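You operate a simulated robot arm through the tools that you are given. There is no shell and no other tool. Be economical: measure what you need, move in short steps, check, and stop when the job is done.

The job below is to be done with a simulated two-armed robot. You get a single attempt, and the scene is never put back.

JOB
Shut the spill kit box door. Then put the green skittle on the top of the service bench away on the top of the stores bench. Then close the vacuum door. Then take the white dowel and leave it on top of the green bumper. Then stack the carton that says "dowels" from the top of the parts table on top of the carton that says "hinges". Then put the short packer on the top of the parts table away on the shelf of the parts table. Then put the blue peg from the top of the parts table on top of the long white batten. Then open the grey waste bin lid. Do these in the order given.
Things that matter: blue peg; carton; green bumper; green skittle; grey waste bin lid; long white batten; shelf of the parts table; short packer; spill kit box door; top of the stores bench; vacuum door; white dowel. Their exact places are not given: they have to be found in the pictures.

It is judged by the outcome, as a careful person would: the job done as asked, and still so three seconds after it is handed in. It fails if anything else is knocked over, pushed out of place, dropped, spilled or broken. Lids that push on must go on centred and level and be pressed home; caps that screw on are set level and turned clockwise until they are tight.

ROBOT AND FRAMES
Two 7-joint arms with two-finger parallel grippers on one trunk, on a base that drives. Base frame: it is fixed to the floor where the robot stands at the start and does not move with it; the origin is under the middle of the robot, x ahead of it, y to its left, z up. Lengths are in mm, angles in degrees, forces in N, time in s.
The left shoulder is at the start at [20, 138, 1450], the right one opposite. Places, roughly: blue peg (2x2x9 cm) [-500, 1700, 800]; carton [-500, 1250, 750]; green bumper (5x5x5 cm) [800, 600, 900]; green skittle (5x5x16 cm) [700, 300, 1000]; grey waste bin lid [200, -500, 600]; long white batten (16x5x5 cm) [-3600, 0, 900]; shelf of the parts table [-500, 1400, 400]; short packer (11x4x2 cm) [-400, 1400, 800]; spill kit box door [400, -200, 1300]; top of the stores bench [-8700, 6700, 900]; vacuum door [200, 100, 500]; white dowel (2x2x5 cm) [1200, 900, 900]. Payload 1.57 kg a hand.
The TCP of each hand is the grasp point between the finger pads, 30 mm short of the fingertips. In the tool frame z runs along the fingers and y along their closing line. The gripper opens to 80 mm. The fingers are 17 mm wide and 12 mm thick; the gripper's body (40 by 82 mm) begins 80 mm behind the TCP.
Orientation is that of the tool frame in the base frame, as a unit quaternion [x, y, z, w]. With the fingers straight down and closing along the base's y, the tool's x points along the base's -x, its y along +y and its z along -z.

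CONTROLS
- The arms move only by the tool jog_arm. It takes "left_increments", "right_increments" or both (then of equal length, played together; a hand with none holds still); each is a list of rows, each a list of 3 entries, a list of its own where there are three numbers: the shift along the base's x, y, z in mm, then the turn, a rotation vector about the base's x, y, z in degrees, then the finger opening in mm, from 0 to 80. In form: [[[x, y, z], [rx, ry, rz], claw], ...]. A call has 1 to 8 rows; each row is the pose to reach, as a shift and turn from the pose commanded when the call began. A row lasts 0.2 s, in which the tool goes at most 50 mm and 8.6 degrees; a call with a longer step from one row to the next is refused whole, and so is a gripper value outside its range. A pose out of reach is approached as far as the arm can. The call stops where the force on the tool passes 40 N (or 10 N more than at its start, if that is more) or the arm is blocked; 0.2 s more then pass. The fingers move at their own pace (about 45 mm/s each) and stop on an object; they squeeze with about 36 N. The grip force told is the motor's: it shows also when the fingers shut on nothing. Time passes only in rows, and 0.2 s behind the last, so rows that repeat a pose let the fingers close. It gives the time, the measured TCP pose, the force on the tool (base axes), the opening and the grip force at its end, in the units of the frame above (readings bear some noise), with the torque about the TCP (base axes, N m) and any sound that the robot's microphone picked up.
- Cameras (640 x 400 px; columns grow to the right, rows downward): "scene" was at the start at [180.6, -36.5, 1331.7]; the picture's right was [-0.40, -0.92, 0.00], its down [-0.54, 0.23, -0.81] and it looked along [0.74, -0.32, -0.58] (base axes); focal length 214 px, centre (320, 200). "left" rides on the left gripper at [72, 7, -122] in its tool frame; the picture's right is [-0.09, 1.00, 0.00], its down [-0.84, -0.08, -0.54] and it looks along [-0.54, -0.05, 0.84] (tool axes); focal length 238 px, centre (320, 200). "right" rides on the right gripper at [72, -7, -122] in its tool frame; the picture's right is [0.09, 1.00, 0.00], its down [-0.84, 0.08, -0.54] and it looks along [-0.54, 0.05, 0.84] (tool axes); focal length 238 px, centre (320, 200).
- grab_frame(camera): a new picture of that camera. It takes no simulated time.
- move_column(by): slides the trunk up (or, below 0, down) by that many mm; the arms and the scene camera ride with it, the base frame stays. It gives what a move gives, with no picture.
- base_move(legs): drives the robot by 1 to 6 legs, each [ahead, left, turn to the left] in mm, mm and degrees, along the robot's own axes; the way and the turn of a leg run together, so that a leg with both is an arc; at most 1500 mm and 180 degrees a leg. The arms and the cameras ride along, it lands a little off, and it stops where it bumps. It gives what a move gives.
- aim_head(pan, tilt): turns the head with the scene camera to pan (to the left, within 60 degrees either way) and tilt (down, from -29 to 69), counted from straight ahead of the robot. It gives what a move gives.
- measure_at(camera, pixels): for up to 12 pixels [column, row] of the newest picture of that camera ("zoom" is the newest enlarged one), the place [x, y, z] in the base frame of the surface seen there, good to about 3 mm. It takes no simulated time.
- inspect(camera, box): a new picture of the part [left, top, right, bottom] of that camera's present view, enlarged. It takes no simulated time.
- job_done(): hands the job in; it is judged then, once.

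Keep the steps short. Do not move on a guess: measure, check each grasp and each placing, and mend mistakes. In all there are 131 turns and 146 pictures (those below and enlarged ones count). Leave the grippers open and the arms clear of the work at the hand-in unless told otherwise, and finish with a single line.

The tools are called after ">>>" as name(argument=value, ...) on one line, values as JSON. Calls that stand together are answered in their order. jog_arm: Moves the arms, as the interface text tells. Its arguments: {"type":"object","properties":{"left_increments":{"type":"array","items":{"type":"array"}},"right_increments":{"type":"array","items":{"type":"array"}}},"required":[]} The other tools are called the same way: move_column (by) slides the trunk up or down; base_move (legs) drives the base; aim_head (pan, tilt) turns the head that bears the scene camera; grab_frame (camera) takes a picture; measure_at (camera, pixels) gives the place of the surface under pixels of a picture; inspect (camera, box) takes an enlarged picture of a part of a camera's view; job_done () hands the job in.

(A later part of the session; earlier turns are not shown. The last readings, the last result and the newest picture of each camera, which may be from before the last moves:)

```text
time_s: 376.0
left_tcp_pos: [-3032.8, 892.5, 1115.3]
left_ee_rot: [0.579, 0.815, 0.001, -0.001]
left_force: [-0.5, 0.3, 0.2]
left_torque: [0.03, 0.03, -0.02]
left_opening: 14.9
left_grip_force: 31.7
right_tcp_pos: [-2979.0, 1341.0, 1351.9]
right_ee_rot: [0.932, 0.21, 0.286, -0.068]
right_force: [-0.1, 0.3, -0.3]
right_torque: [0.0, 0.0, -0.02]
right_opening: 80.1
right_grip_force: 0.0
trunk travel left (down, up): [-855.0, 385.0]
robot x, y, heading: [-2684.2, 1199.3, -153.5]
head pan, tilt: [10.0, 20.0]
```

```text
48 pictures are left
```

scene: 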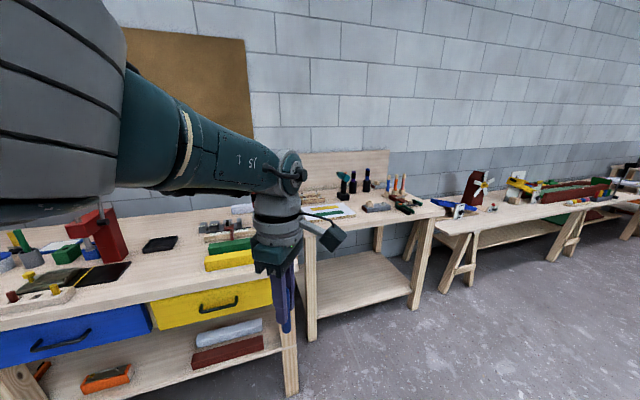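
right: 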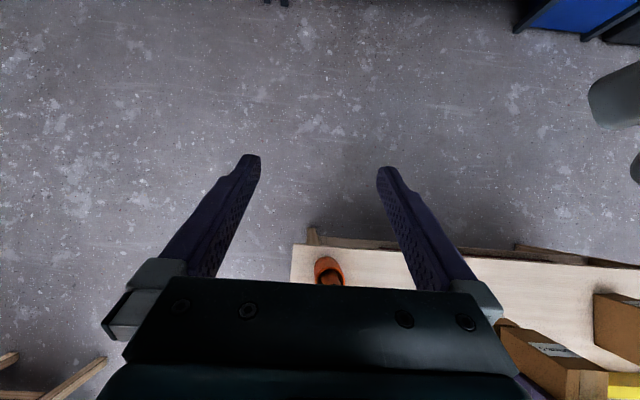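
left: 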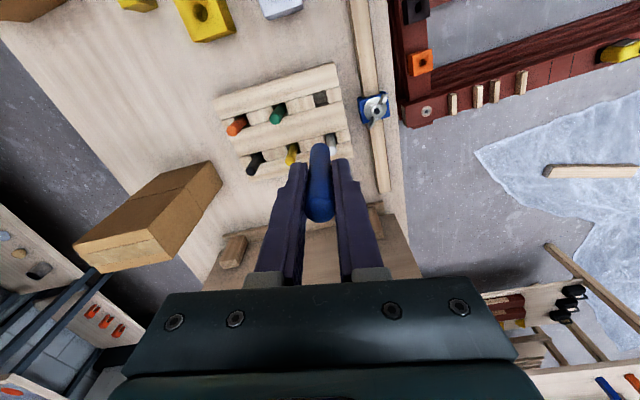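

>>> inspect(camera="scene", box=[130, 180, 450, 300])

>>> measure_at(camera="scene", pixels=[[235, 210], [215, 225], [230, 245], [230, 262], [330, 212], [240, 300], [330, 206], [375, 208], [290, 290], [430, 240]])

```text
2.00 times, centred on (290, 240) of scene
```

zoom: 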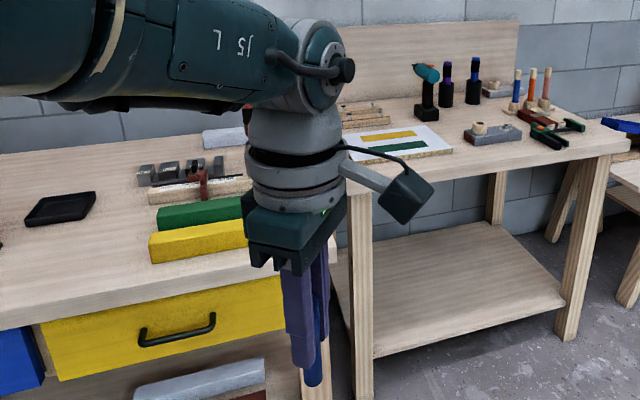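

```text
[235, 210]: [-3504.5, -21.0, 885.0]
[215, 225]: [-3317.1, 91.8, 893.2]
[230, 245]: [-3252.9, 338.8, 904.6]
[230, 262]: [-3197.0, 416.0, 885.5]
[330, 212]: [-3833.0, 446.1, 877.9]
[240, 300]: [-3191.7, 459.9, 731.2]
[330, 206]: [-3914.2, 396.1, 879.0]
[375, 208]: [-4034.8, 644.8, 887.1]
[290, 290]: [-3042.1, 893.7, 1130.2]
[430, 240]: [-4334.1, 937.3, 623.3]
```

The batten seems to be deep on the bench at (-3504,-21). I'll turn to face the bench squarely, get closer and look from above.

>>> base_move(legs=[[0, 0, 28.2], [450, -150, 0]])

>>> move_column(by=200)

>>> aim_head(pan=0, tilt=45)

>>> grab_frame(camera="scene")

```text
time_s: 380.2
left_tcp_pos: [-3220.0, 491.0, 1115.1]
left_ee_rot: [0.359, 0.933, 0.001, 0.0]
left_force: [-0.5, 0.2, -0.6]
left_torque: [0.01, -0.01, 0.0]
left_opening: 15.3
left_grip_force: 30.4
right_tcp_pos: [-3386.0, 909.7, 1352.0]
right_ee_rot: [0.852, 0.434, 0.26, -0.135]
right_force: [-0.6, -0.2, -0.3]
right_torque: [-0.03, -0.03, 0.01]
right_opening: 79.9
right_grip_force: 0.0
trunk travel left (down, up): [-855.0, 385.0]
robot x, y, heading: [-3060.7, 927.3, -124.5]
head pan, tilt: [10.0, 20.0]
```

```text
time_s: 382.4
left_tcp_pos: [-3218.9, 492.2, 1315.4]
left_ee_rot: [0.358, 0.934, 0.001, 0.0]
left_force: [0.4, 0.4, 0.0]
left_torque: [-0.02, 0.02, 0.01]
left_opening: 15.2
left_grip_force: 31.4
right_tcp_pos: [-3386.1, 910.6, 1551.8]
right_ee_rot: [0.851, 0.435, 0.26, -0.137]
right_force: [0.9, 0.4, 0.0]
right_torque: [0.02, 0.01, -0.01]
right_opening: 79.8
right_grip_force: 0.0
trunk travel left (down, up): [-1055.0, 185.0]
robot x, y, heading: [-3060.3, 924.9, -124.7]
head pan, tilt: [10.0, 20.0]
```

```text
time_s: 383.2
left_tcp_pos: [-3219.2, 491.0, 1314.6]
left_ee_rot: [0.358, 0.934, 0.001, -0.001]
left_force: [0.3, 0.3, -0.1]
left_torque: [0.02, 0.03, -0.02]
left_opening: 15.2
left_grip_force: 31.0
right_tcp_pos: [-3385.8, 910.2, 1551.8]
right_ee_rot: [0.851, 0.435, 0.26, -0.136]
right_force: [-0.5, -0.2, -0.6]
right_torque: [-0.01, -0.02, 0.0]
right_opening: 80.1
right_grip_force: 0.0
trunk travel left (down, up): [-1055.0, 185.0]
robot x, y, heading: [-3062.6, 926.3, -124.8]
head pan, tilt: [0.0, 45.0]
```

```text
46 pictures are left
```

scene: 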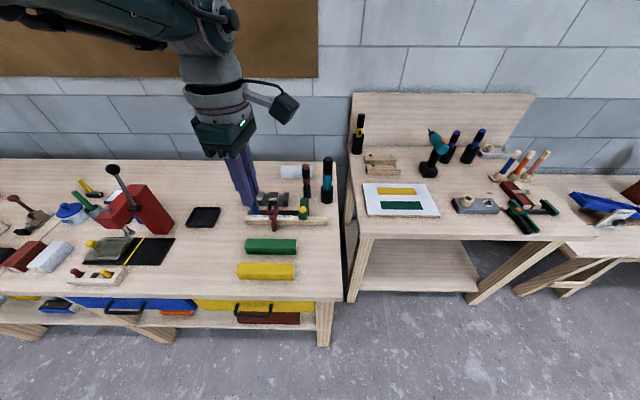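

Two white blocks: (297,172) and (50,257). Measure both.

>>> inspect(camera="scene", box=[200, 140, 360, 300])

>>> measure_at(camera="scene", pixels=[[283, 170], [312, 172], [297, 168], [297, 177], [50, 250], [38, 270], [65, 245], [245, 270], [290, 270], [270, 295], [340, 285], [330, 240]])

```text
2.50 times, centred on (280, 220) of scene
```

zoom: 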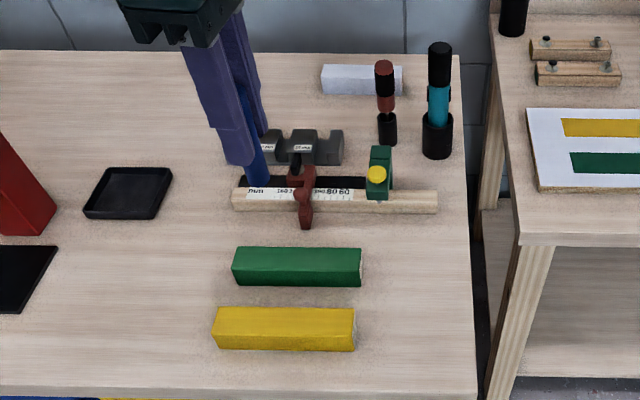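

```text
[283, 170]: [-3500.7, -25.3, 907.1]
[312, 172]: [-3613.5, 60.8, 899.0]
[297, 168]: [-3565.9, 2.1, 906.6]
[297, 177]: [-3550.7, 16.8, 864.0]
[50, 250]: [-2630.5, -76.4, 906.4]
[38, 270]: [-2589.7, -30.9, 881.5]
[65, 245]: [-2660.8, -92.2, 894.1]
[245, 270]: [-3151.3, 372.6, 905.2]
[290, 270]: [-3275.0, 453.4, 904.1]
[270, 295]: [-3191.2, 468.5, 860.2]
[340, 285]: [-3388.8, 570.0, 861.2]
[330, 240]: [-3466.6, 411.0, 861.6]
```

The long white batten is the one at the back, ends about (-3500,-25) and (-3613,61), top z 907 — deep on the bench. Measure tools around it and bench 2's front edge.

>>> measure_at(camera="zoom", pixels=[[383, 65], [387, 140], [438, 48], [437, 150], [323, 75], [360, 80], [302, 132], [380, 150], [520, 240], [470, 300], [462, 70], [500, 150]])

>>> measure_at(camera="scene", pixels=[[370, 236], [590, 236], [350, 300], [328, 345], [470, 290], [325, 290], [340, 200], [350, 180]])

```text
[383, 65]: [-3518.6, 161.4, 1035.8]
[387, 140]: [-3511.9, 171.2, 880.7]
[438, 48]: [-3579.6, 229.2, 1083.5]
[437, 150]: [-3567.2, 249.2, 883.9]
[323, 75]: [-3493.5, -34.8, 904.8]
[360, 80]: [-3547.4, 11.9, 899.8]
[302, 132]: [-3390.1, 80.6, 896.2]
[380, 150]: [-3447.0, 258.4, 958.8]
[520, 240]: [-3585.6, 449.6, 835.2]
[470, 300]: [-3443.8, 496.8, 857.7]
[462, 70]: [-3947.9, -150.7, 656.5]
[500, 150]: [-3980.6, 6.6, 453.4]
```

```text
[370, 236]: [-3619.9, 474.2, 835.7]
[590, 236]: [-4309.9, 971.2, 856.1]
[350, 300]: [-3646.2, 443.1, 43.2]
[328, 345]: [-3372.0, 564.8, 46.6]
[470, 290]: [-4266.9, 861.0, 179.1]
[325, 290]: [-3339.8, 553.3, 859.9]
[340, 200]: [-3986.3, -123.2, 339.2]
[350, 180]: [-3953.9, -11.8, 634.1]
```

The batten lies ~580 mm deep, beyond a straight vertical reach from the front. Bench 2's recess plus a sideways reach with a leaned hand can reach it, so I'll test the left arm's sideways reach. First turn the robot parallel to the bench and swing the hand to the left side.

>>> base_move(legs=[[0, 0, -90.5]])

>>> jog_arm(left_increments=[[[27, -43, 0], [0, 0, 0], 8], [[50, -84, 0], [0, 0, 0], 8], [[75, -125, 0], [0, 0, 0], 8], [[100, -166, 0], [0, 0, 0], 8], [[120, -207, 0], [0, 0, 0], 8], [[135, -250, 0], [0, 0, 0], 8]])

```text
time_s: 387.5
left_tcp_pos: [-3495.6, 1083.4, 1316.2]
left_ee_rot: [0.914, 0.405, 0.001, 0.0]
left_force: [0.5, -0.5, 0.1]
left_torque: [-0.01, 0.02, 0.04]
left_opening: 15.2
left_grip_force: 30.9
right_tcp_pos: [-3075.7, 1250.0, 1552.0]
right_ee_rot: [0.908, -0.297, 0.281, 0.088]
right_force: [0.7, 0.1, 0.5]
right_torque: [-0.02, -0.02, -0.04]
right_opening: 80.0
right_grip_force: 0.0
trunk travel left (down, up): [-1055.0, 185.0]
robot x, y, heading: [-3063.8, 924.6, 145.1]
head pan, tilt: [0.0, 45.0]
```

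```text
refused: row 1 steps farther than a row can; nothing moved
```

>>> jog_arm(left_increments=[[[0, -45, 0], [0, 0, 0], 8], [[5, -92, 0], [0, 0, 0], 8], [[15, -138, 0], [0, 0, 0], 8], [[25, -185, 0], [0, 0, 0], 8], [[38, -231, 0], [0, 0, 0], 8], [[50, -278, 0], [0, 0, 0], 8]])

>>> jog_arm(left_increments=[[[15, -45, 0], [0, 0, 0], 8], [[30, -91, 0], [0, 0, 0], 8], [[45, -136, 0], [0, 0, 0], 8], [[60, -182, 0], [0, 0, 0], 8], [[75, -220, 0], [0, 0, 0], 8]])

```text
time_s: 388.9
left_tcp_pos: [-3589.7, 815.2, 1242.5]
left_ee_rot: [0.915, 0.404, 0.002, 0.001]
left_force: [-0.2, -0.7, -0.9]
left_torque: [-0.01, 0.01, 0.03]
left_opening: 15.2
left_grip_force: 31.1
left hand out of reach, approached as far as the arm can: row 1, 2, 3, 4, 5, 6
right_tcp_pos: [-3075.5, 1248.9, 1552.0]
right_ee_rot: [0.909, -0.296, 0.28, 0.087]
right_force: [0.0, 0.1, -0.3]
right_torque: [0.01, 0.04, -0.01]
right_opening: 80.3
right_grip_force: 0.0
trunk travel left (down, up): [-1055.0, 185.0]
robot x, y, heading: [-3064.9, 926.3, 145.1]
head pan, tilt: [0.0, 45.0]
```

```text
time_s: 390.1
left_tcp_pos: [-3536.8, 589.3, 1225.9]
left_ee_rot: [0.914, 0.405, 0.002, 0.0]
left_force: [0.3, 0.6, -0.6]
left_torque: [-0.02, 0.02, -0.01]
left_opening: 15.1
left_grip_force: 31.3
left hand out of reach, approached as far as the arm can: row 1, 2, 3, 4, 5
right_tcp_pos: [-3076.7, 1250.5, 1551.5]
right_ee_rot: [0.909, -0.296, 0.28, 0.088]
right_force: [-0.5, -1.1, 0.5]
right_torque: [0.0, 0.02, -0.01]
right_opening: 80.0
right_grip_force: 0.1
trunk travel left (down, up): [-1055.0, 185.0]
robot x, y, heading: [-3062.2, 928.6, 145.1]
head pan, tilt: [0.0, 45.0]
```

Sideways reach is 583 mm from the axis with the hand vertical; a 30° lean will add ~115 mm. I'll stand the peg on a free spot of the bench corner and regrasp it leaned. Back 200, lower.

>>> base_move(legs=[[-200, 0, 0]])

>>> move_column(by=-275)

>>> aim_head(pan=60, tilt=35)

>>> grab_frame(camera="scene")

>>> grab_frame(camera="left")

```text
time_s: 391.7
left_tcp_pos: [-3375.1, 477.4, 1226.9]
left_ee_rot: [0.915, 0.404, 0.002, 0.0]
left_force: [0.7, -1.1, -0.5]
left_torque: [0.01, 0.0, -0.02]
left_opening: 15.3
left_grip_force: 30.4
right_tcp_pos: [-2914.7, 1136.5, 1551.9]
right_ee_rot: [0.908, -0.297, 0.28, 0.088]
right_force: [-0.1, -0.3, -0.7]
right_torque: [-0.01, 0.0, 0.01]
right_opening: 80.3
right_grip_force: 0.2
trunk travel left (down, up): [-1055.0, 185.0]
robot x, y, heading: [-2902.2, 812.8, 145.0]
head pan, tilt: [0.0, 45.0]
```

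```text
time_s: 394.4
left_tcp_pos: [-3376.3, 478.1, 950.9]
left_ee_rot: [0.915, 0.405, 0.002, 0.001]
left_force: [-1.1, 0.1, -0.4]
left_torque: [0.01, 0.0, 0.0]
left_opening: 15.5
left_grip_force: 31.0
right_tcp_pos: [-2914.8, 1138.0, 1277.5]
right_ee_rot: [0.909, -0.296, 0.28, 0.088]
right_force: [-0.3, 0.8, 0.0]
right_torque: [0.01, -0.04, 0.01]
right_opening: 80.1
right_grip_force: 0.1
trunk travel left (down, up): [-780.0, 460.0]
robot x, y, heading: [-2900.3, 815.8, 145.1]
head pan, tilt: [0.0, 45.0]
```

```text
time_s: 395.8
left_tcp_pos: [-3374.5, 477.0, 950.6]
left_ee_rot: [0.914, 0.405, 0.002, 0.0]
left_force: [-0.1, -0.6, 0.5]
left_torque: [0.0, -0.04, -0.01]
left_opening: 15.2
left_grip_force: 31.0
right_tcp_pos: [-2913.7, 1136.6, 1277.7]
right_ee_rot: [0.908, -0.297, 0.28, 0.089]
right_force: [0.0, -0.3, 0.1]
right_torque: [0.0, -0.02, 0.02]
right_opening: 79.7
right_grip_force: 0.0
trunk travel left (down, up): [-780.0, 460.0]
robot x, y, heading: [-2898.7, 809.6, 145.3]
head pan, tilt: [60.0, 35.0]
```

```text
44 pictures are left
```

scene: 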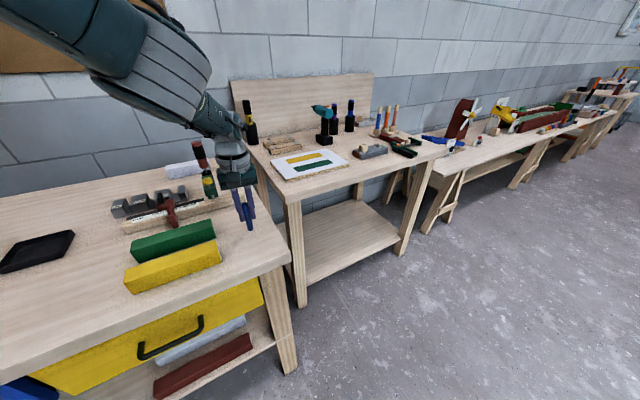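

```text
43 pictures are left
```

left: 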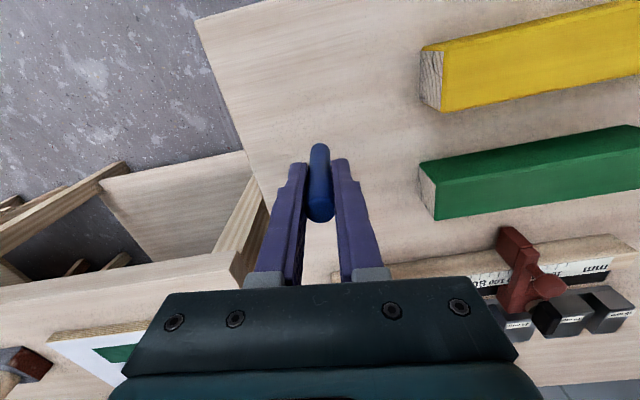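

Spot is clear. Zoom to measure the peg's lower end and the bench.

>>> inspect(camera="scene", box=[200, 150, 300, 270])

>>> measure_at(camera="scene", pixels=[[249, 226], [249, 230], [252, 238], [249, 205], [270, 258]])

```text
3.33 times, centred on (250, 210) of scene
```

zoom: 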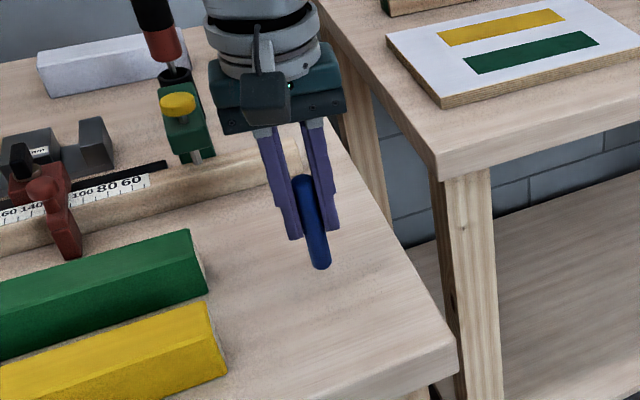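

```text
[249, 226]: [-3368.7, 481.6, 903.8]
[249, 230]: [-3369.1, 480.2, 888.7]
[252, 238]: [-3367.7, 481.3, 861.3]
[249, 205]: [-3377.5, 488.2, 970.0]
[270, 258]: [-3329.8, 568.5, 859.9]
```

Peg bottom is ~z 884, bench 861. Lower by trunk.

>>> move_column(by=-20)

>>> move_column(by=-4)

```text
time_s: 396.4
left_tcp_pos: [-3375.9, 478.2, 929.9]
left_ee_rot: [0.915, 0.405, 0.002, 0.0]
left_force: [0.8, 0.3, -0.2]
left_torque: [-0.03, 0.0, -0.01]
left_opening: 15.0
left_grip_force: 30.7
right_tcp_pos: [-2913.6, 1137.9, 1256.7]
right_ee_rot: [0.909, -0.296, 0.281, 0.089]
right_force: [0.3, 0.4, -0.5]
right_torque: [-0.02, 0.03, -0.02]
right_opening: 79.7
right_grip_force: 0.0
trunk travel left (down, up): [-760.0, 480.0]
robot x, y, heading: [-2901.6, 811.3, 145.0]
head pan, tilt: [60.0, 35.0]
```

```text
time_s: 396.9
left_tcp_pos: [-3374.6, 478.5, 927.0]
left_ee_rot: [0.915, 0.404, 0.002, 0.001]
left_force: [-0.3, -0.3, -0.6]
left_torque: [0.03, 0.03, 0.0]
left_opening: 15.0
left_grip_force: 30.7
right_tcp_pos: [-2913.8, 1137.9, 1253.2]
right_ee_rot: [0.908, -0.296, 0.281, 0.089]
right_force: [-0.4, -0.2, -0.4]
right_torque: [-0.02, -0.02, -0.01]
right_opening: 79.8
right_grip_force: 0.1
trunk travel left (down, up): [-756.0, 484.0]
robot x, y, heading: [-2898.6, 810.3, 144.9]
head pan, tilt: [60.0, 35.0]
```

>>> move_column(by=-2)

>>> inspect(camera="scene", box=[220, 190, 280, 260])

```text
time_s: 397.5
left_tcp_pos: [-3376.6, 477.4, 924.9]
left_ee_rot: [0.914, 0.405, 0.001, 0.001]
left_force: [4.2, 2.9, 14.2]
left_torque: [0.24, -0.31, 0.04]
left_opening: 15.1
left_grip_force: 31.6
right_tcp_pos: [-2913.3, 1137.1, 1250.9]
right_ee_rot: [0.908, -0.297, 0.281, 0.089]
right_force: [-0.4, -0.3, -0.8]
right_torque: [-0.01, -0.02, 0.0]
right_opening: 80.2
right_grip_force: 0.0
trunk travel left (down, up): [-754.0, 486.0]
robot x, y, heading: [-2899.0, 814.6, 145.2]
head pan, tilt: [60.0, 35.0]
```

```text
5.71 times, centred on (250, 225) of scene
```

zoom: 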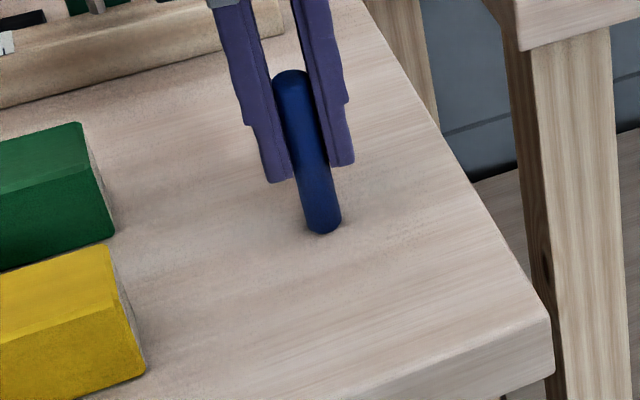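

Contact. Loosen the fingers only slightly to see if the peg stands by itself.

>>> jog_arm(left_increments=[[[0, 0, 0.5], [0, 0, 0], 16], [[0, 0, 0.5], [0, 0, 0], 18], [[0, 0, 0.5], [0, 0, 0], 20], [[0, 0, 0.5], [0, 0, 0], 20]])

>>> inspect(camera="scene", box=[220, 190, 280, 260])

>>> inspect(camera="left", box=[270, 120, 370, 240])

```text
time_s: 398.5
left_tcp_pos: [-3375.3, 477.8, 924.1]
left_ee_rot: [0.914, 0.405, 0.002, 0.0]
left_force: [0.1, -0.3, 0.4]
left_torque: [0.01, -0.02, 0.0]
left_opening: 20.3
left_grip_force: 0.1
right_tcp_pos: [-2913.6, 1138.0, 1250.4]
right_ee_rot: [0.909, -0.297, 0.281, 0.088]
right_force: [0.0, -0.5, -0.2]
right_torque: [0.02, 0.02, 0.03]
right_opening: 80.1
right_grip_force: 0.1
trunk travel left (down, up): [-754.0, 486.0]
robot x, y, heading: [-2904.2, 814.0, 145.1]
head pan, tilt: [60.0, 35.0]
```

```text
5.71 times, centred on (250, 225) of scene
```

zoom: 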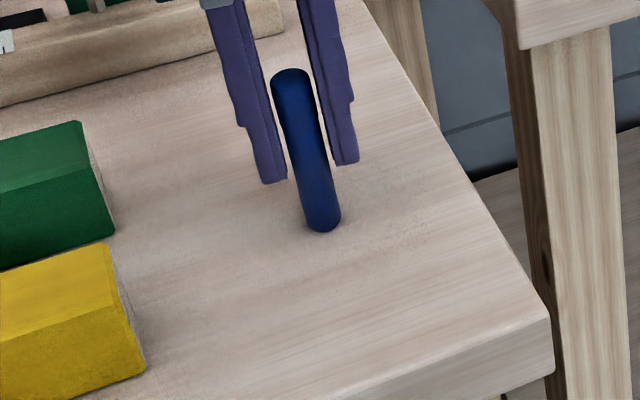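

```text
3.33 times, centred on (320, 180) of left
```

zoom: 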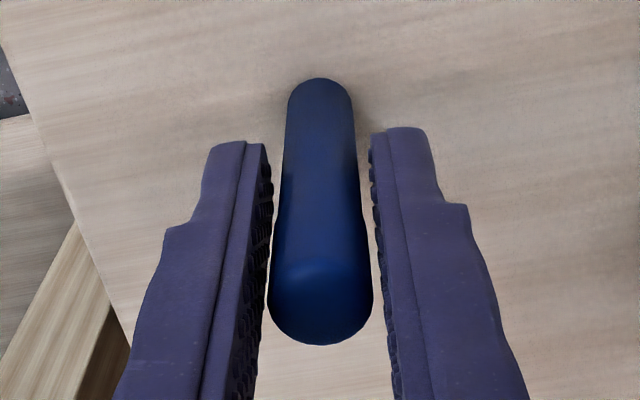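

It stands free. I'll open to 34 mm and lean the hand 30° outward about its closing line, keeping the TCP in place.

>>> jog_arm(left_increments=[[[0, 0, 0], [0, 0, 0], 34], [[0, 0, 0], [-5.5, 5, 0], 34], [[0, 0, 0], [-11, 10, 0], 34], [[0, 0, 0], [-16.6, 15.1, 0], 34], [[0, 0, 0], [-22.2, 20.2, 0], 34]])

>>> inspect(camera="left", box=[240, 100, 400, 260])

>>> grab_frame(camera="scene")

```text
time_s: 399.7
left_tcp_pos: [-3416.6, 460.8, 890.9]
left_ee_rot: [0.889, 0.392, -0.214, 0.097]
left_force: [15.0, 9.9, 27.1]
left_torque: [0.45, 0.06, -0.48]
left_opening: 30.6
left_grip_force: 0.2
left hand out of reach, approached as far as the arm can: row 2, 3, 4, 5
right_tcp_pos: [-2913.4, 1138.4, 1252.3]
right_ee_rot: [0.908, -0.297, 0.281, 0.088]
right_force: [-0.9, 0.3, 1.0]
right_torque: [0.01, 0.04, -0.01]
right_opening: 80.1
right_grip_force: 0.1
trunk travel left (down, up): [-754.0, 486.0]
robot x, y, heading: [-2898.9, 813.6, 144.8]
head pan, tilt: [60.0, 35.0]
stopped in row 5 (left hand): the force on the tool passed its limit at 82 N (the readings are from after the stop); the commanded pose is now the measured one
```

```text
2.50 times, centred on (320, 180) of left
```

zoom: 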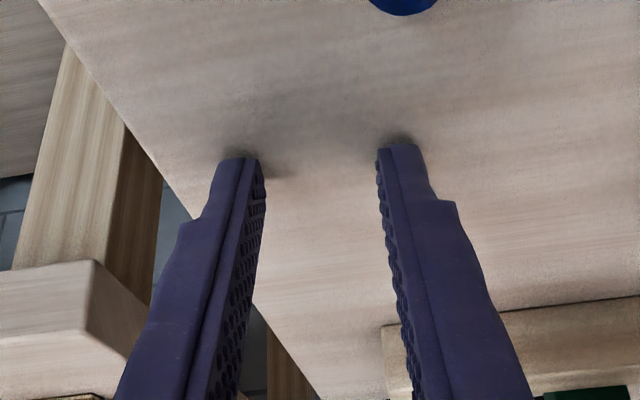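

```text
37 pictures are left
```

scene: 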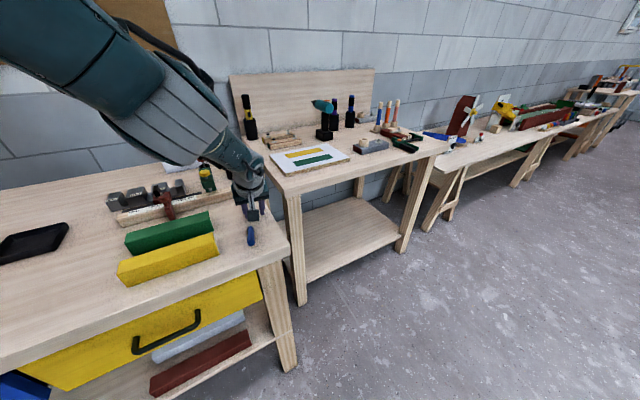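

The hand drifted off (joint limit) and pressed the bench with its tips. Raise the trunk immediately and check the peg.

>>> move_column(by=150)

>>> inspect(camera="scene", box=[190, 160, 310, 280])

```text
time_s: 401.4
left_tcp_pos: [-3417.6, 460.7, 1039.6]
left_ee_rot: [0.889, 0.394, -0.215, 0.097]
left_force: [-0.5, -0.5, 0.3]
left_torque: [-0.01, -0.04, 0.01]
left_opening: 34.0
left_grip_force: 0.1
right_tcp_pos: [-2913.3, 1137.3, 1402.1]
right_ee_rot: [0.909, -0.296, 0.28, 0.087]
right_force: [0.4, 0.1, -0.6]
right_torque: [-0.01, 0.02, 0.01]
right_opening: 80.0
right_grip_force: 0.2
trunk travel left (down, up): [-904.0, 336.0]
robot x, y, heading: [-2903.3, 812.4, 145.2]
head pan, tilt: [60.0, 35.0]
```

```text
3.33 times, centred on (250, 220) of scene
```

zoom: 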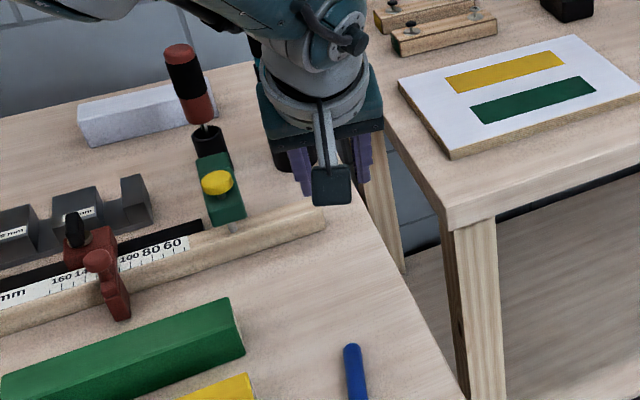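

The peg still stands. The leaned pose now held is a valid one, so I'll extend it further outward and up in free air to find a far-reaching pose, then move the base/trunk to bring it onto the peg.

>>> jog_arm(left_increments=[[[-8, -12, 40], [0, 0, 0], 40], [[-17, -24, 80], [0, 0, 0], 40], [[-26, -37, 120], [0, 0, 0], 40], [[-34, -49, 150], [0, 0, 0], 40], [[-40, -58, 180], [0, 0, 0], 40]])

>>> inspect(camera="scene", box=[190, 200, 310, 320])

```text
time_s: 402.6
left_tcp_pos: [-3486.6, 386.3, 1212.0]
left_ee_rot: [0.889, 0.393, -0.213, 0.097]
left_force: [-0.4, 0.5, 0.9]
left_torque: [-0.02, 0.0, -0.03]
left_opening: 39.9
left_grip_force: 0.0
left hand out of reach, approached as far as the arm can: row 1, 2, 3, 4, 5
right_tcp_pos: [-2914.0, 1137.1, 1400.5]
right_ee_rot: [0.909, -0.297, 0.28, 0.088]
right_force: [0.3, -0.6, 0.8]
right_torque: [0.0, 0.0, 0.02]
right_opening: 80.0
right_grip_force: 0.0
trunk travel left (down, up): [-904.0, 336.0]
robot x, y, heading: [-2898.1, 811.4, 145.3]
head pan, tilt: [60.0, 35.0]
```

```text
3.33 times, centred on (250, 260) of scene
```

zoom: 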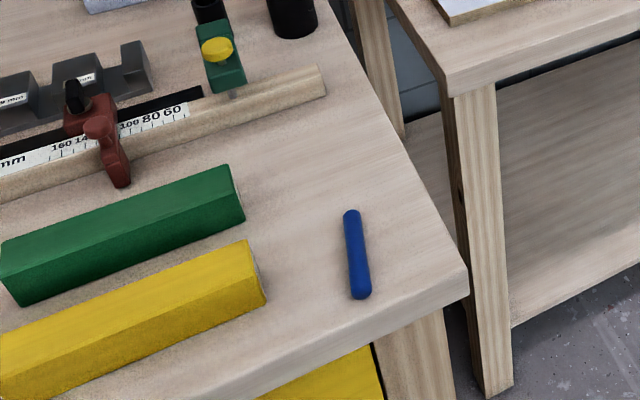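

Check whether the peg stands or lies.

>>> measure_at(camera="zoom", pixels=[[352, 215], [355, 240], [358, 270], [361, 292], [340, 295], [345, 215]])

```text
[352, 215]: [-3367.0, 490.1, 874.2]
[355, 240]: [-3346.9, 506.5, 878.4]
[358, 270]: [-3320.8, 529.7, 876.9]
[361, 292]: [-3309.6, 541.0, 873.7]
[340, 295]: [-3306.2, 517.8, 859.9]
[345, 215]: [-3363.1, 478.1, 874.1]
```

The peg fell and lies flat on the bench at (-3338,516), axis heading 42° — nearly the same as my hand's lean direction (48°). That suits: I can grasp it lying with the leaned hand, and lay it across the batten. The current pose reaches 725 mm. Shift base and lower toward it.

>>> base_move(legs=[[-50, -203, 0]])

>>> move_column(by=-240)

>>> grab_frame(camera="left")

>>> grab_frame(camera="scene")

```text
time_s: 404.3
left_tcp_pos: [-3327.0, 524.6, 1211.6]
left_ee_rot: [0.888, 0.395, -0.214, 0.098]
left_force: [0.7, -0.5, 0.6]
left_torque: [0.0, 0.01, 0.0]
left_opening: 40.0
left_grip_force: 0.0
right_tcp_pos: [-2756.8, 1276.1, 1400.7]
right_ee_rot: [0.909, -0.295, 0.281, 0.088]
right_force: [0.1, 0.1, 0.4]
right_torque: [0.03, 0.04, -0.01]
right_opening: 79.7
right_grip_force: 0.1
trunk travel left (down, up): [-904.0, 336.0]
robot x, y, heading: [-2743.0, 952.7, 145.1]
head pan, tilt: [60.0, 35.0]
```

```text
time_s: 406.8
left_tcp_pos: [-3327.6, 525.3, 971.5]
left_ee_rot: [0.888, 0.395, -0.213, 0.097]
left_force: [0.6, 0.1, -0.7]
left_torque: [0.0, -0.03, -0.01]
left_opening: 39.7
left_grip_force: 0.1
right_tcp_pos: [-2757.1, 1277.1, 1162.1]
right_ee_rot: [0.909, -0.296, 0.281, 0.089]
right_force: [-0.3, 0.4, 0.5]
right_torque: [-0.02, -0.02, -0.02]
right_opening: 80.0
right_grip_force: 0.0
trunk travel left (down, up): [-664.0, 576.0]
robot x, y, heading: [-2745.2, 955.5, 145.4]
head pan, tilt: [60.0, 35.0]
```

```text
34 pictures are left
```

left: 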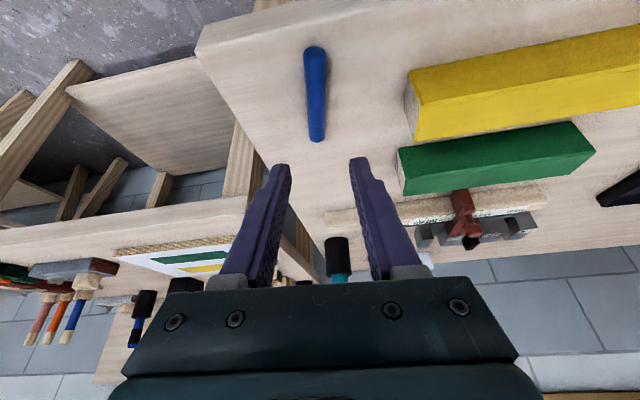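

```text
33 pictures are left
```

scene: 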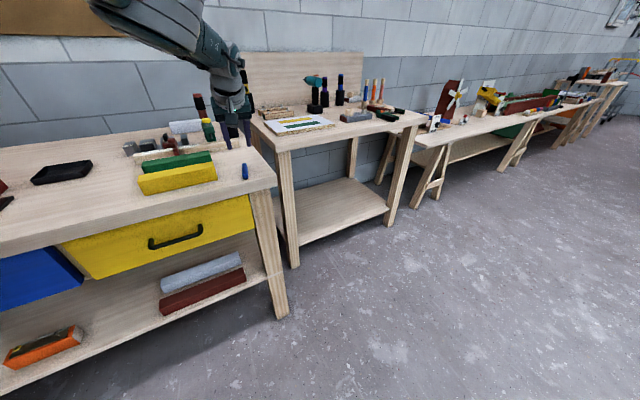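

Measure the peg from the hand camera.

>>> measure_at(camera="left", pixels=[[314, 55], [315, 75], [316, 95], [316, 115], [317, 135], [340, 100]])

```text
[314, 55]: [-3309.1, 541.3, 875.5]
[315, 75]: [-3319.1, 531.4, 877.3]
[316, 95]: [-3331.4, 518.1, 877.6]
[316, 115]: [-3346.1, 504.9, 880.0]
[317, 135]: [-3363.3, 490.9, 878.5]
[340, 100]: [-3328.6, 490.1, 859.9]
```

Perfectly in line. Lower 76 mm and close.

>>> move_column(by=-75)

>>> jog_arm(left_increments=[[[0, 0, 0], [0, 0, 0], 25], [[0, 0, 0], [0, 0, 0], 12], [[0, 0, 0], [0, 0, 0], 8], [[0, 0, 0], [0, 0, 0], 8]])

>>> inspect(camera="left", box=[240, 60, 400, 260])

```text
time_s: 407.9
left_tcp_pos: [-3328.2, 524.4, 897.1]
left_ee_rot: [0.888, 0.395, -0.213, 0.098]
left_force: [0.1, 0.7, 0.6]
left_torque: [0.02, 0.02, 0.01]
left_opening: 39.9
left_grip_force: 0.0
right_tcp_pos: [-2757.1, 1277.3, 1086.0]
right_ee_rot: [0.909, -0.296, 0.28, 0.088]
right_force: [-0.1, 0.2, -0.1]
right_torque: [0.01, 0.0, 0.0]
right_opening: 80.0
right_grip_force: 0.1
trunk travel left (down, up): [-589.0, 651.0]
robot x, y, heading: [-2738.3, 952.9, 145.2]
head pan, tilt: [60.0, 35.0]
```

```text
time_s: 408.9
left_tcp_pos: [-3327.6, 526.0, 895.6]
left_ee_rot: [0.888, 0.395, -0.213, 0.098]
left_force: [0.4, 0.6, -0.4]
left_torque: [-0.03, 0.02, 0.0]
left_opening: 14.7
left_grip_force: 30.7
right_tcp_pos: [-2759.0, 1277.5, 1085.4]
right_ee_rot: [0.909, -0.295, 0.281, 0.088]
right_force: [0.3, -0.3, -1.3]
right_torque: [0.01, -0.01, -0.02]
right_opening: 80.0
right_grip_force: 0.0
trunk travel left (down, up): [-589.0, 651.0]
robot x, y, heading: [-2742.6, 952.4, 145.1]
head pan, tilt: [60.0, 35.0]
```

```text
2.00 times, centred on (320, 160) of left
```

zoom: 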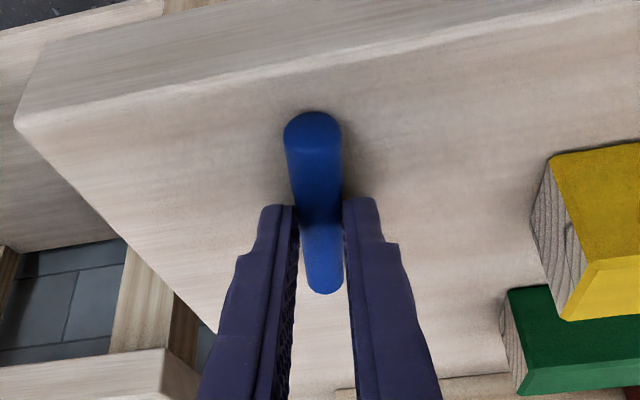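

Peg gripped firmly, lying. Lift high, move away from the bench, turn 54° left, and go to a start point straight out from the batten.

>>> move_column(by=300)

>>> base_move(legs=[[0, -600, 0], [0, 0, 54], [1097, -436, 0]])

>>> aim_head(pan=60, tilt=25)

>>> grab_frame(camera="scene")

```text
time_s: 411.9
left_tcp_pos: [-3328.1, 524.8, 1195.6]
left_ee_rot: [0.889, 0.395, -0.212, 0.097]
left_force: [0.1, -0.2, 0.0]
left_torque: [-0.02, -0.01, -0.01]
left_opening: 14.9
left_grip_force: 30.5
right_tcp_pos: [-2757.5, 1276.4, 1385.4]
right_ee_rot: [0.909, -0.295, 0.28, 0.088]
right_force: [-0.6, -0.2, 0.7]
right_torque: [-0.01, 0.04, 0.0]
right_opening: 80.1
right_grip_force: 0.1
trunk travel left (down, up): [-889.0, 351.0]
robot x, y, heading: [-2743.3, 954.5, 145.1]
head pan, tilt: [60.0, 35.0]
```

```text
time_s: 423.3
left_tcp_pos: [-3593.1, 781.2, 1195.9]
left_ee_rot: [0.618, 0.75, -0.147, 0.182]
left_force: [-0.3, -0.4, 0.3]
left_torque: [0.01, -0.04, 0.01]
left_opening: 14.8
left_grip_force: 30.7
right_tcp_pos: [-3850.0, 1688.4, 1386.3]
right_ee_rot: [0.945, 0.142, 0.29, -0.047]
right_force: [0.5, 0.0, -0.1]
right_torque: [0.0, 0.0, 0.04]
right_opening: 79.9
right_grip_force: 0.0
trunk travel left (down, up): [-889.0, 351.0]
robot x, y, heading: [-3583.0, 1504.6, -161.6]
head pan, tilt: [60.0, 35.0]
```

```text
time_s: 424.0
left_tcp_pos: [-3590.9, 780.1, 1195.8]
left_ee_rot: [0.619, 0.75, -0.147, 0.182]
left_force: [0.7, -1.0, -0.4]
left_torque: [-0.01, 0.0, 0.02]
left_opening: 14.7
left_grip_force: 30.4
right_tcp_pos: [-3851.1, 1688.9, 1386.8]
right_ee_rot: [0.945, 0.142, 0.29, -0.047]
right_force: [-0.5, 0.6, -0.5]
right_torque: [-0.02, 0.0, -0.01]
right_opening: 79.9
right_grip_force: 0.0
trunk travel left (down, up): [-889.0, 351.0]
robot x, y, heading: [-3581.3, 1505.2, -161.8]
head pan, tilt: [60.0, 25.0]
```

```text
31 pictures are left
```

scene: 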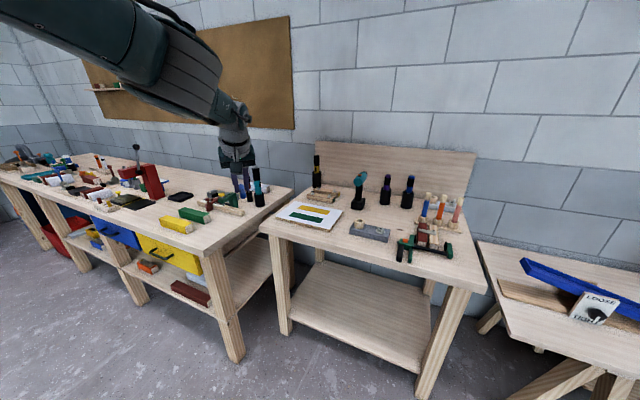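

Peg now at about (-3588,768). Move toward the batten 600 mm along -y and look.

>>> base_move(legs=[[175, 574, 0]])

>>> grab_frame(camera="left")

>>> aim_head(pan=60, tilt=35)

>>> grab_frame(camera="scene")

```text
time_s: 427.4
left_tcp_pos: [-3590.1, 182.5, 1195.8]
left_ee_rot: [0.621, 0.748, -0.148, 0.182]
left_force: [0.1, -0.4, -0.9]
left_torque: [-0.04, -0.02, -0.01]
left_opening: 14.6
left_grip_force: 30.6
right_tcp_pos: [-3840.2, 1092.1, 1386.0]
right_ee_rot: [0.946, 0.138, 0.29, -0.046]
right_force: [-0.5, -0.4, 0.3]
right_torque: [0.0, 0.02, 0.04]
right_opening: 80.1
right_grip_force: 0.1
trunk travel left (down, up): [-889.0, 351.0]
robot x, y, heading: [-3574.0, 906.7, -162.1]
head pan, tilt: [60.0, 25.0]
```

```text
30 pictures are left
```

left: 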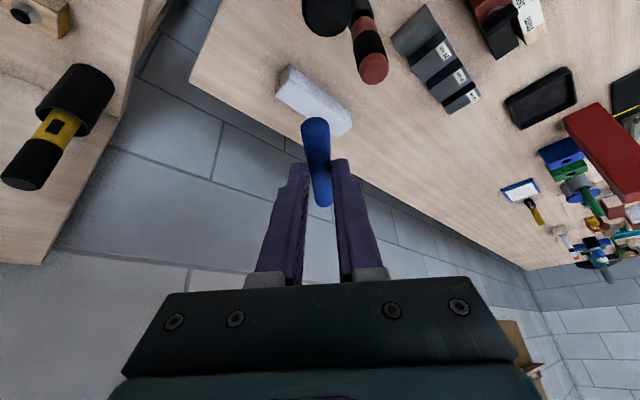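

```text
time_s: 428.1
left_tcp_pos: [-3589.9, 182.9, 1196.6]
left_ee_rot: [0.621, 0.748, -0.148, 0.181]
left_force: [0.5, 0.9, -0.3]
left_torque: [-0.01, -0.01, 0.02]
left_opening: 14.7
left_grip_force: 30.5
right_tcp_pos: [-3840.8, 1091.8, 1385.1]
right_ee_rot: [0.946, 0.139, 0.29, -0.046]
right_force: [-0.9, 0.5, 0.2]
right_torque: [0.04, -0.01, -0.01]
right_opening: 80.2
right_grip_force: 0.0
trunk travel left (down, up): [-889.0, 351.0]
robot x, y, heading: [-3572.8, 906.3, -162.1]
head pan, tilt: [60.0, 35.0]
```

```text
29 pictures are left
```

scene: 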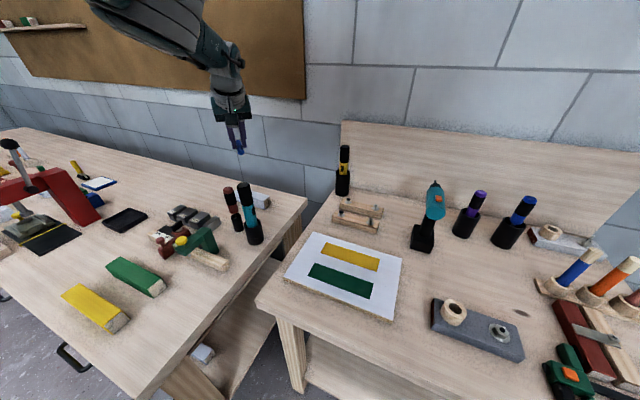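

Measure the batten top from the hand camera.

>>> measure_at(camera="left", pixels=[[288, 70], [280, 88], [349, 112], [345, 133], [300, 82], [295, 95], [340, 112], [298, 110], [365, 75], [325, 5]])

>>> inspect(camera="left", box=[240, 40, 400, 160])

```text
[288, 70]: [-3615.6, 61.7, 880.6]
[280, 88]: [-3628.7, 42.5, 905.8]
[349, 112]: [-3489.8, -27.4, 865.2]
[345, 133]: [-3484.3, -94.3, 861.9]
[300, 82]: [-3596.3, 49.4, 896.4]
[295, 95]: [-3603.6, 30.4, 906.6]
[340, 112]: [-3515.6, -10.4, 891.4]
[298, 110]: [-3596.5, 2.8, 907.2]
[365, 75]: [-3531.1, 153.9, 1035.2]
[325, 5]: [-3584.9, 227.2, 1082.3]
```

```text
3.33 times, centred on (320, 100) of left
```

zoom: 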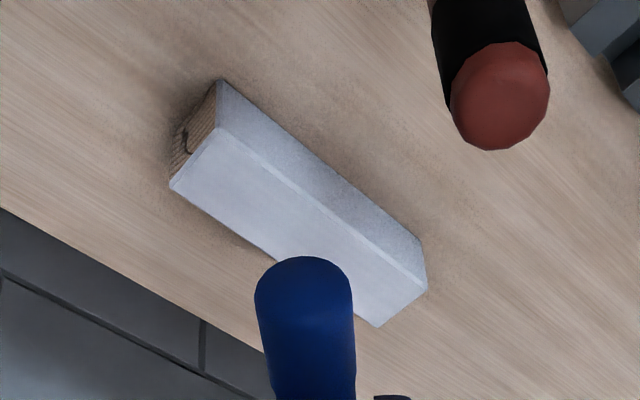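

>>> measure_at(camera="zoom", pixels=[[200, 160], [295, 230], [392, 300], [320, 205], [262, 245], [220, 135], [178, 185], [415, 280], [372, 318]])

```text
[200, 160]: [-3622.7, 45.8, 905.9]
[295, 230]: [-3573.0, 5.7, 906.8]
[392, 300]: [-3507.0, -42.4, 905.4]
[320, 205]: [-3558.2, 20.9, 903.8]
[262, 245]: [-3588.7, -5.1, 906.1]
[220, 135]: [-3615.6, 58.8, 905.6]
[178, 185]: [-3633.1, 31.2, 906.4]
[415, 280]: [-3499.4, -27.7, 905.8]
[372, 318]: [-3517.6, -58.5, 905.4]
```

Batten top centre (-3566,1), z 906. Considering the hand camera's clearance to the mallet and teal tool, I choose (-3588,16.5), still well on the batten. Move there and lower partly.

>>> base_move(legs=[[47.5, 144.4, 0]])

>>> move_column(by=-130)

>>> inspect(camera="left", box=[200, 40, 440, 240])

>>> inspect(camera="scene", box=[150, 60, 350, 260])

```text
time_s: 429.5
left_tcp_pos: [-3589.0, 33.0, 1196.5]
left_ee_rot: [0.621, 0.748, -0.148, 0.182]
left_force: [0.3, 1.3, 0.4]
left_torque: [0.01, -0.01, 0.03]
left_opening: 14.7
left_grip_force: 30.9
right_tcp_pos: [-3843.2, 942.2, 1385.4]
right_ee_rot: [0.945, 0.14, 0.291, -0.047]
right_force: [0.3, -0.2, -0.1]
right_torque: [0.01, -0.06, -0.01]
right_opening: 80.3
right_grip_force: 0.1
trunk travel left (down, up): [-889.0, 351.0]
robot x, y, heading: [-3577.5, 760.0, -161.8]
head pan, tilt: [60.0, 35.0]
```

```text
time_s: 431.1
left_tcp_pos: [-3589.6, 33.0, 1066.4]
left_ee_rot: [0.62, 0.748, -0.148, 0.182]
left_force: [-0.9, 0.6, 0.6]
left_torque: [0.01, 0.0, 0.0]
left_opening: 14.7
left_grip_force: 30.1
right_tcp_pos: [-3843.3, 942.3, 1256.3]
right_ee_rot: [0.945, 0.14, 0.29, -0.046]
right_force: [0.2, -1.0, -0.2]
right_torque: [0.02, 0.04, 0.01]
right_opening: 79.9
right_grip_force: 0.0
trunk travel left (down, up): [-759.0, 481.0]
robot x, y, heading: [-3574.0, 762.7, -161.9]
head pan, tilt: [60.0, 35.0]
```

```text
2.00 times, centred on (320, 140) of left
```

zoom: 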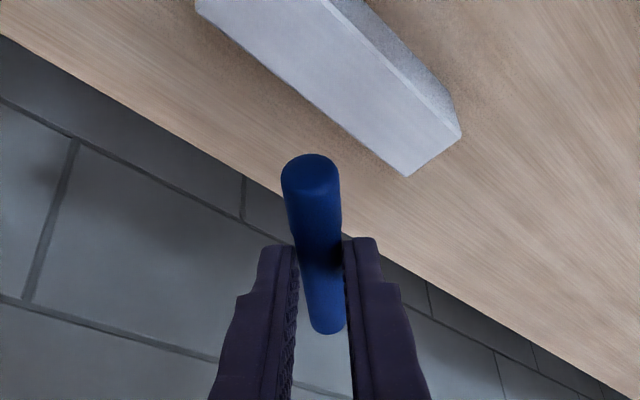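

```text
2.00 times, centred on (250, 160) of scene
```

zoom: 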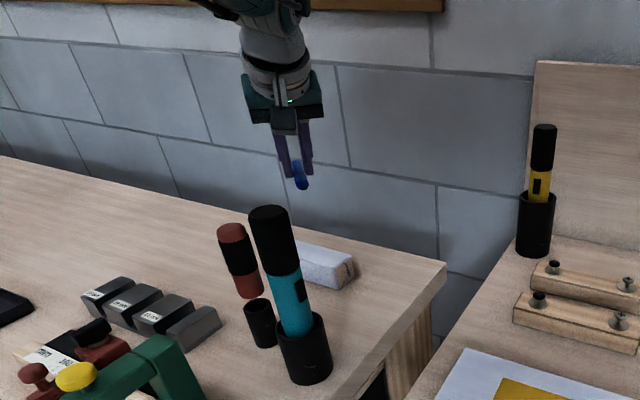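

Lower 70 mm more and check the hand camera against the teal tool and mallet.

>>> move_column(by=-70)

>>> inspect(camera="scene", box=[180, 70, 320, 230])

>>> measure_at(camera="zoom", pixels=[[310, 150], [290, 150], [330, 150], [310, 170], [310, 130]])

```text
time_s: 432.2
left_tcp_pos: [-3589.6, 32.4, 997.8]
left_ee_rot: [0.62, 0.748, -0.148, 0.182]
left_force: [-0.3, -1.0, -0.8]
left_torque: [-0.04, 0.02, -0.01]
left_opening: 15.0
left_grip_force: 30.8
right_tcp_pos: [-3843.2, 942.9, 1185.2]
right_ee_rot: [0.945, 0.14, 0.291, -0.046]
right_force: [-0.1, 0.2, -0.1]
right_torque: [-0.03, 0.02, -0.04]
right_opening: 80.0
right_grip_force: 0.1
trunk travel left (down, up): [-689.0, 551.0]
robot x, y, heading: [-3573.6, 756.2, -161.9]
head pan, tilt: [60.0, 35.0]
```

```text
2.50 times, centred on (250, 150) of scene
```

zoom: 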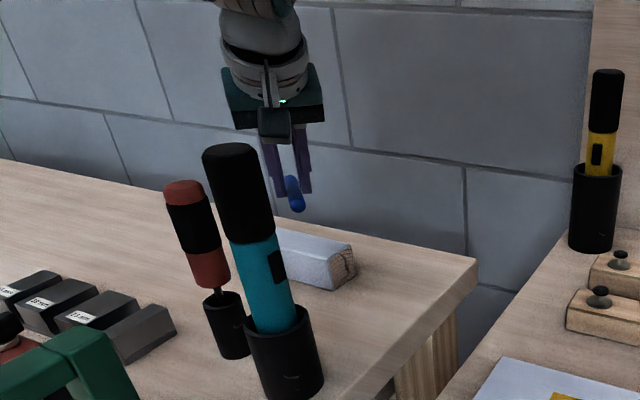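

```text
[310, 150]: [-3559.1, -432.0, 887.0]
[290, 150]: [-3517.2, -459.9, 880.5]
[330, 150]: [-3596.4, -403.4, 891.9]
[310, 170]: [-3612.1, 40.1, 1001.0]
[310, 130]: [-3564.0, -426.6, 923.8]
```

>>> measure_at(camera="zoom", pixels=[[275, 125], [263, 138], [288, 138], [275, 112], [230, 150], [255, 165], [262, 225], [205, 195], [215, 230], [296, 205], [182, 185]])

```text
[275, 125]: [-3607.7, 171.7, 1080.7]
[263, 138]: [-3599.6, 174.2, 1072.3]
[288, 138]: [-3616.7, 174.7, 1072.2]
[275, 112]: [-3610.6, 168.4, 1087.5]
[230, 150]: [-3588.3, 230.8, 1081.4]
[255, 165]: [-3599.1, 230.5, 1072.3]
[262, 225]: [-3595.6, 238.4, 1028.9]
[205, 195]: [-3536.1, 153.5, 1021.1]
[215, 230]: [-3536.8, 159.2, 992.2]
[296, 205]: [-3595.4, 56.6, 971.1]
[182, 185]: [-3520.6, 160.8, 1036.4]
```

Camera box clears the teal tool by ~18 mm and the mallet by 60 mm. Lower 50 mm more.

>>> move_column(by=-50)

>>> inspect(camera="left", box=[220, 60, 420, 260])

>>> inspect(camera="scene", box=[200, 90, 310, 200])

```text
time_s: 433.1
left_tcp_pos: [-3588.9, 31.9, 946.5]
left_ee_rot: [0.621, 0.748, -0.147, 0.182]
left_force: [0.2, 0.8, -0.3]
left_torque: [-0.03, 0.01, 0.0]
left_opening: 14.9
left_grip_force: 31.1
right_tcp_pos: [-3842.9, 942.3, 1136.0]
right_ee_rot: [0.945, 0.14, 0.29, -0.046]
right_force: [0.3, 0.8, 0.5]
right_torque: [0.02, -0.01, 0.05]
right_opening: 79.9
right_grip_force: 0.0
trunk travel left (down, up): [-639.0, 601.0]
robot x, y, heading: [-3575.9, 758.6, -162.1]
head pan, tilt: [60.0, 35.0]
```

```text
2.00 times, centred on (320, 160) of left
```

zoom: 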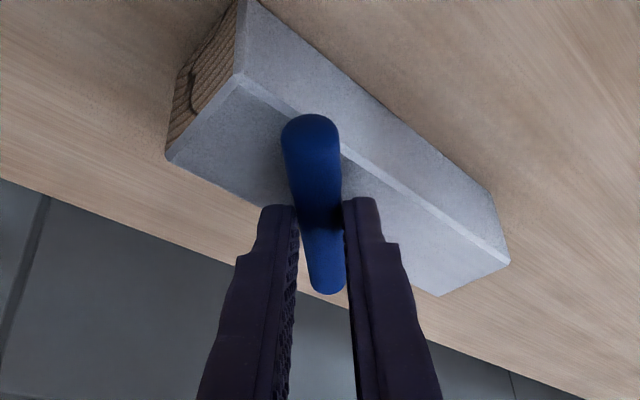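

```text
3.64 times, centred on (255, 145) of scene
```

zoom: 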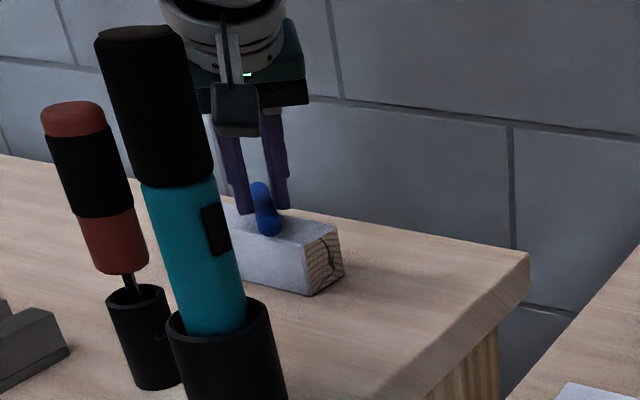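

>>> measure_at(camera="left", pixels=[[315, 123], [317, 140], [323, 195], [324, 203], [300, 130], [290, 122], [338, 160], [342, 190], [345, 200]])

```text
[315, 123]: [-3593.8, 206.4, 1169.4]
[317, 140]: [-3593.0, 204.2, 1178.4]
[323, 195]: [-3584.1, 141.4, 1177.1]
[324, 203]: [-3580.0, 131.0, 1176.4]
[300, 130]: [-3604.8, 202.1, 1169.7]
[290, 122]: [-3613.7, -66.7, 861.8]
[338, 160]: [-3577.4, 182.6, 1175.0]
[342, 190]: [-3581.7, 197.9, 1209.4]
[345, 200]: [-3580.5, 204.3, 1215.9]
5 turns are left
```

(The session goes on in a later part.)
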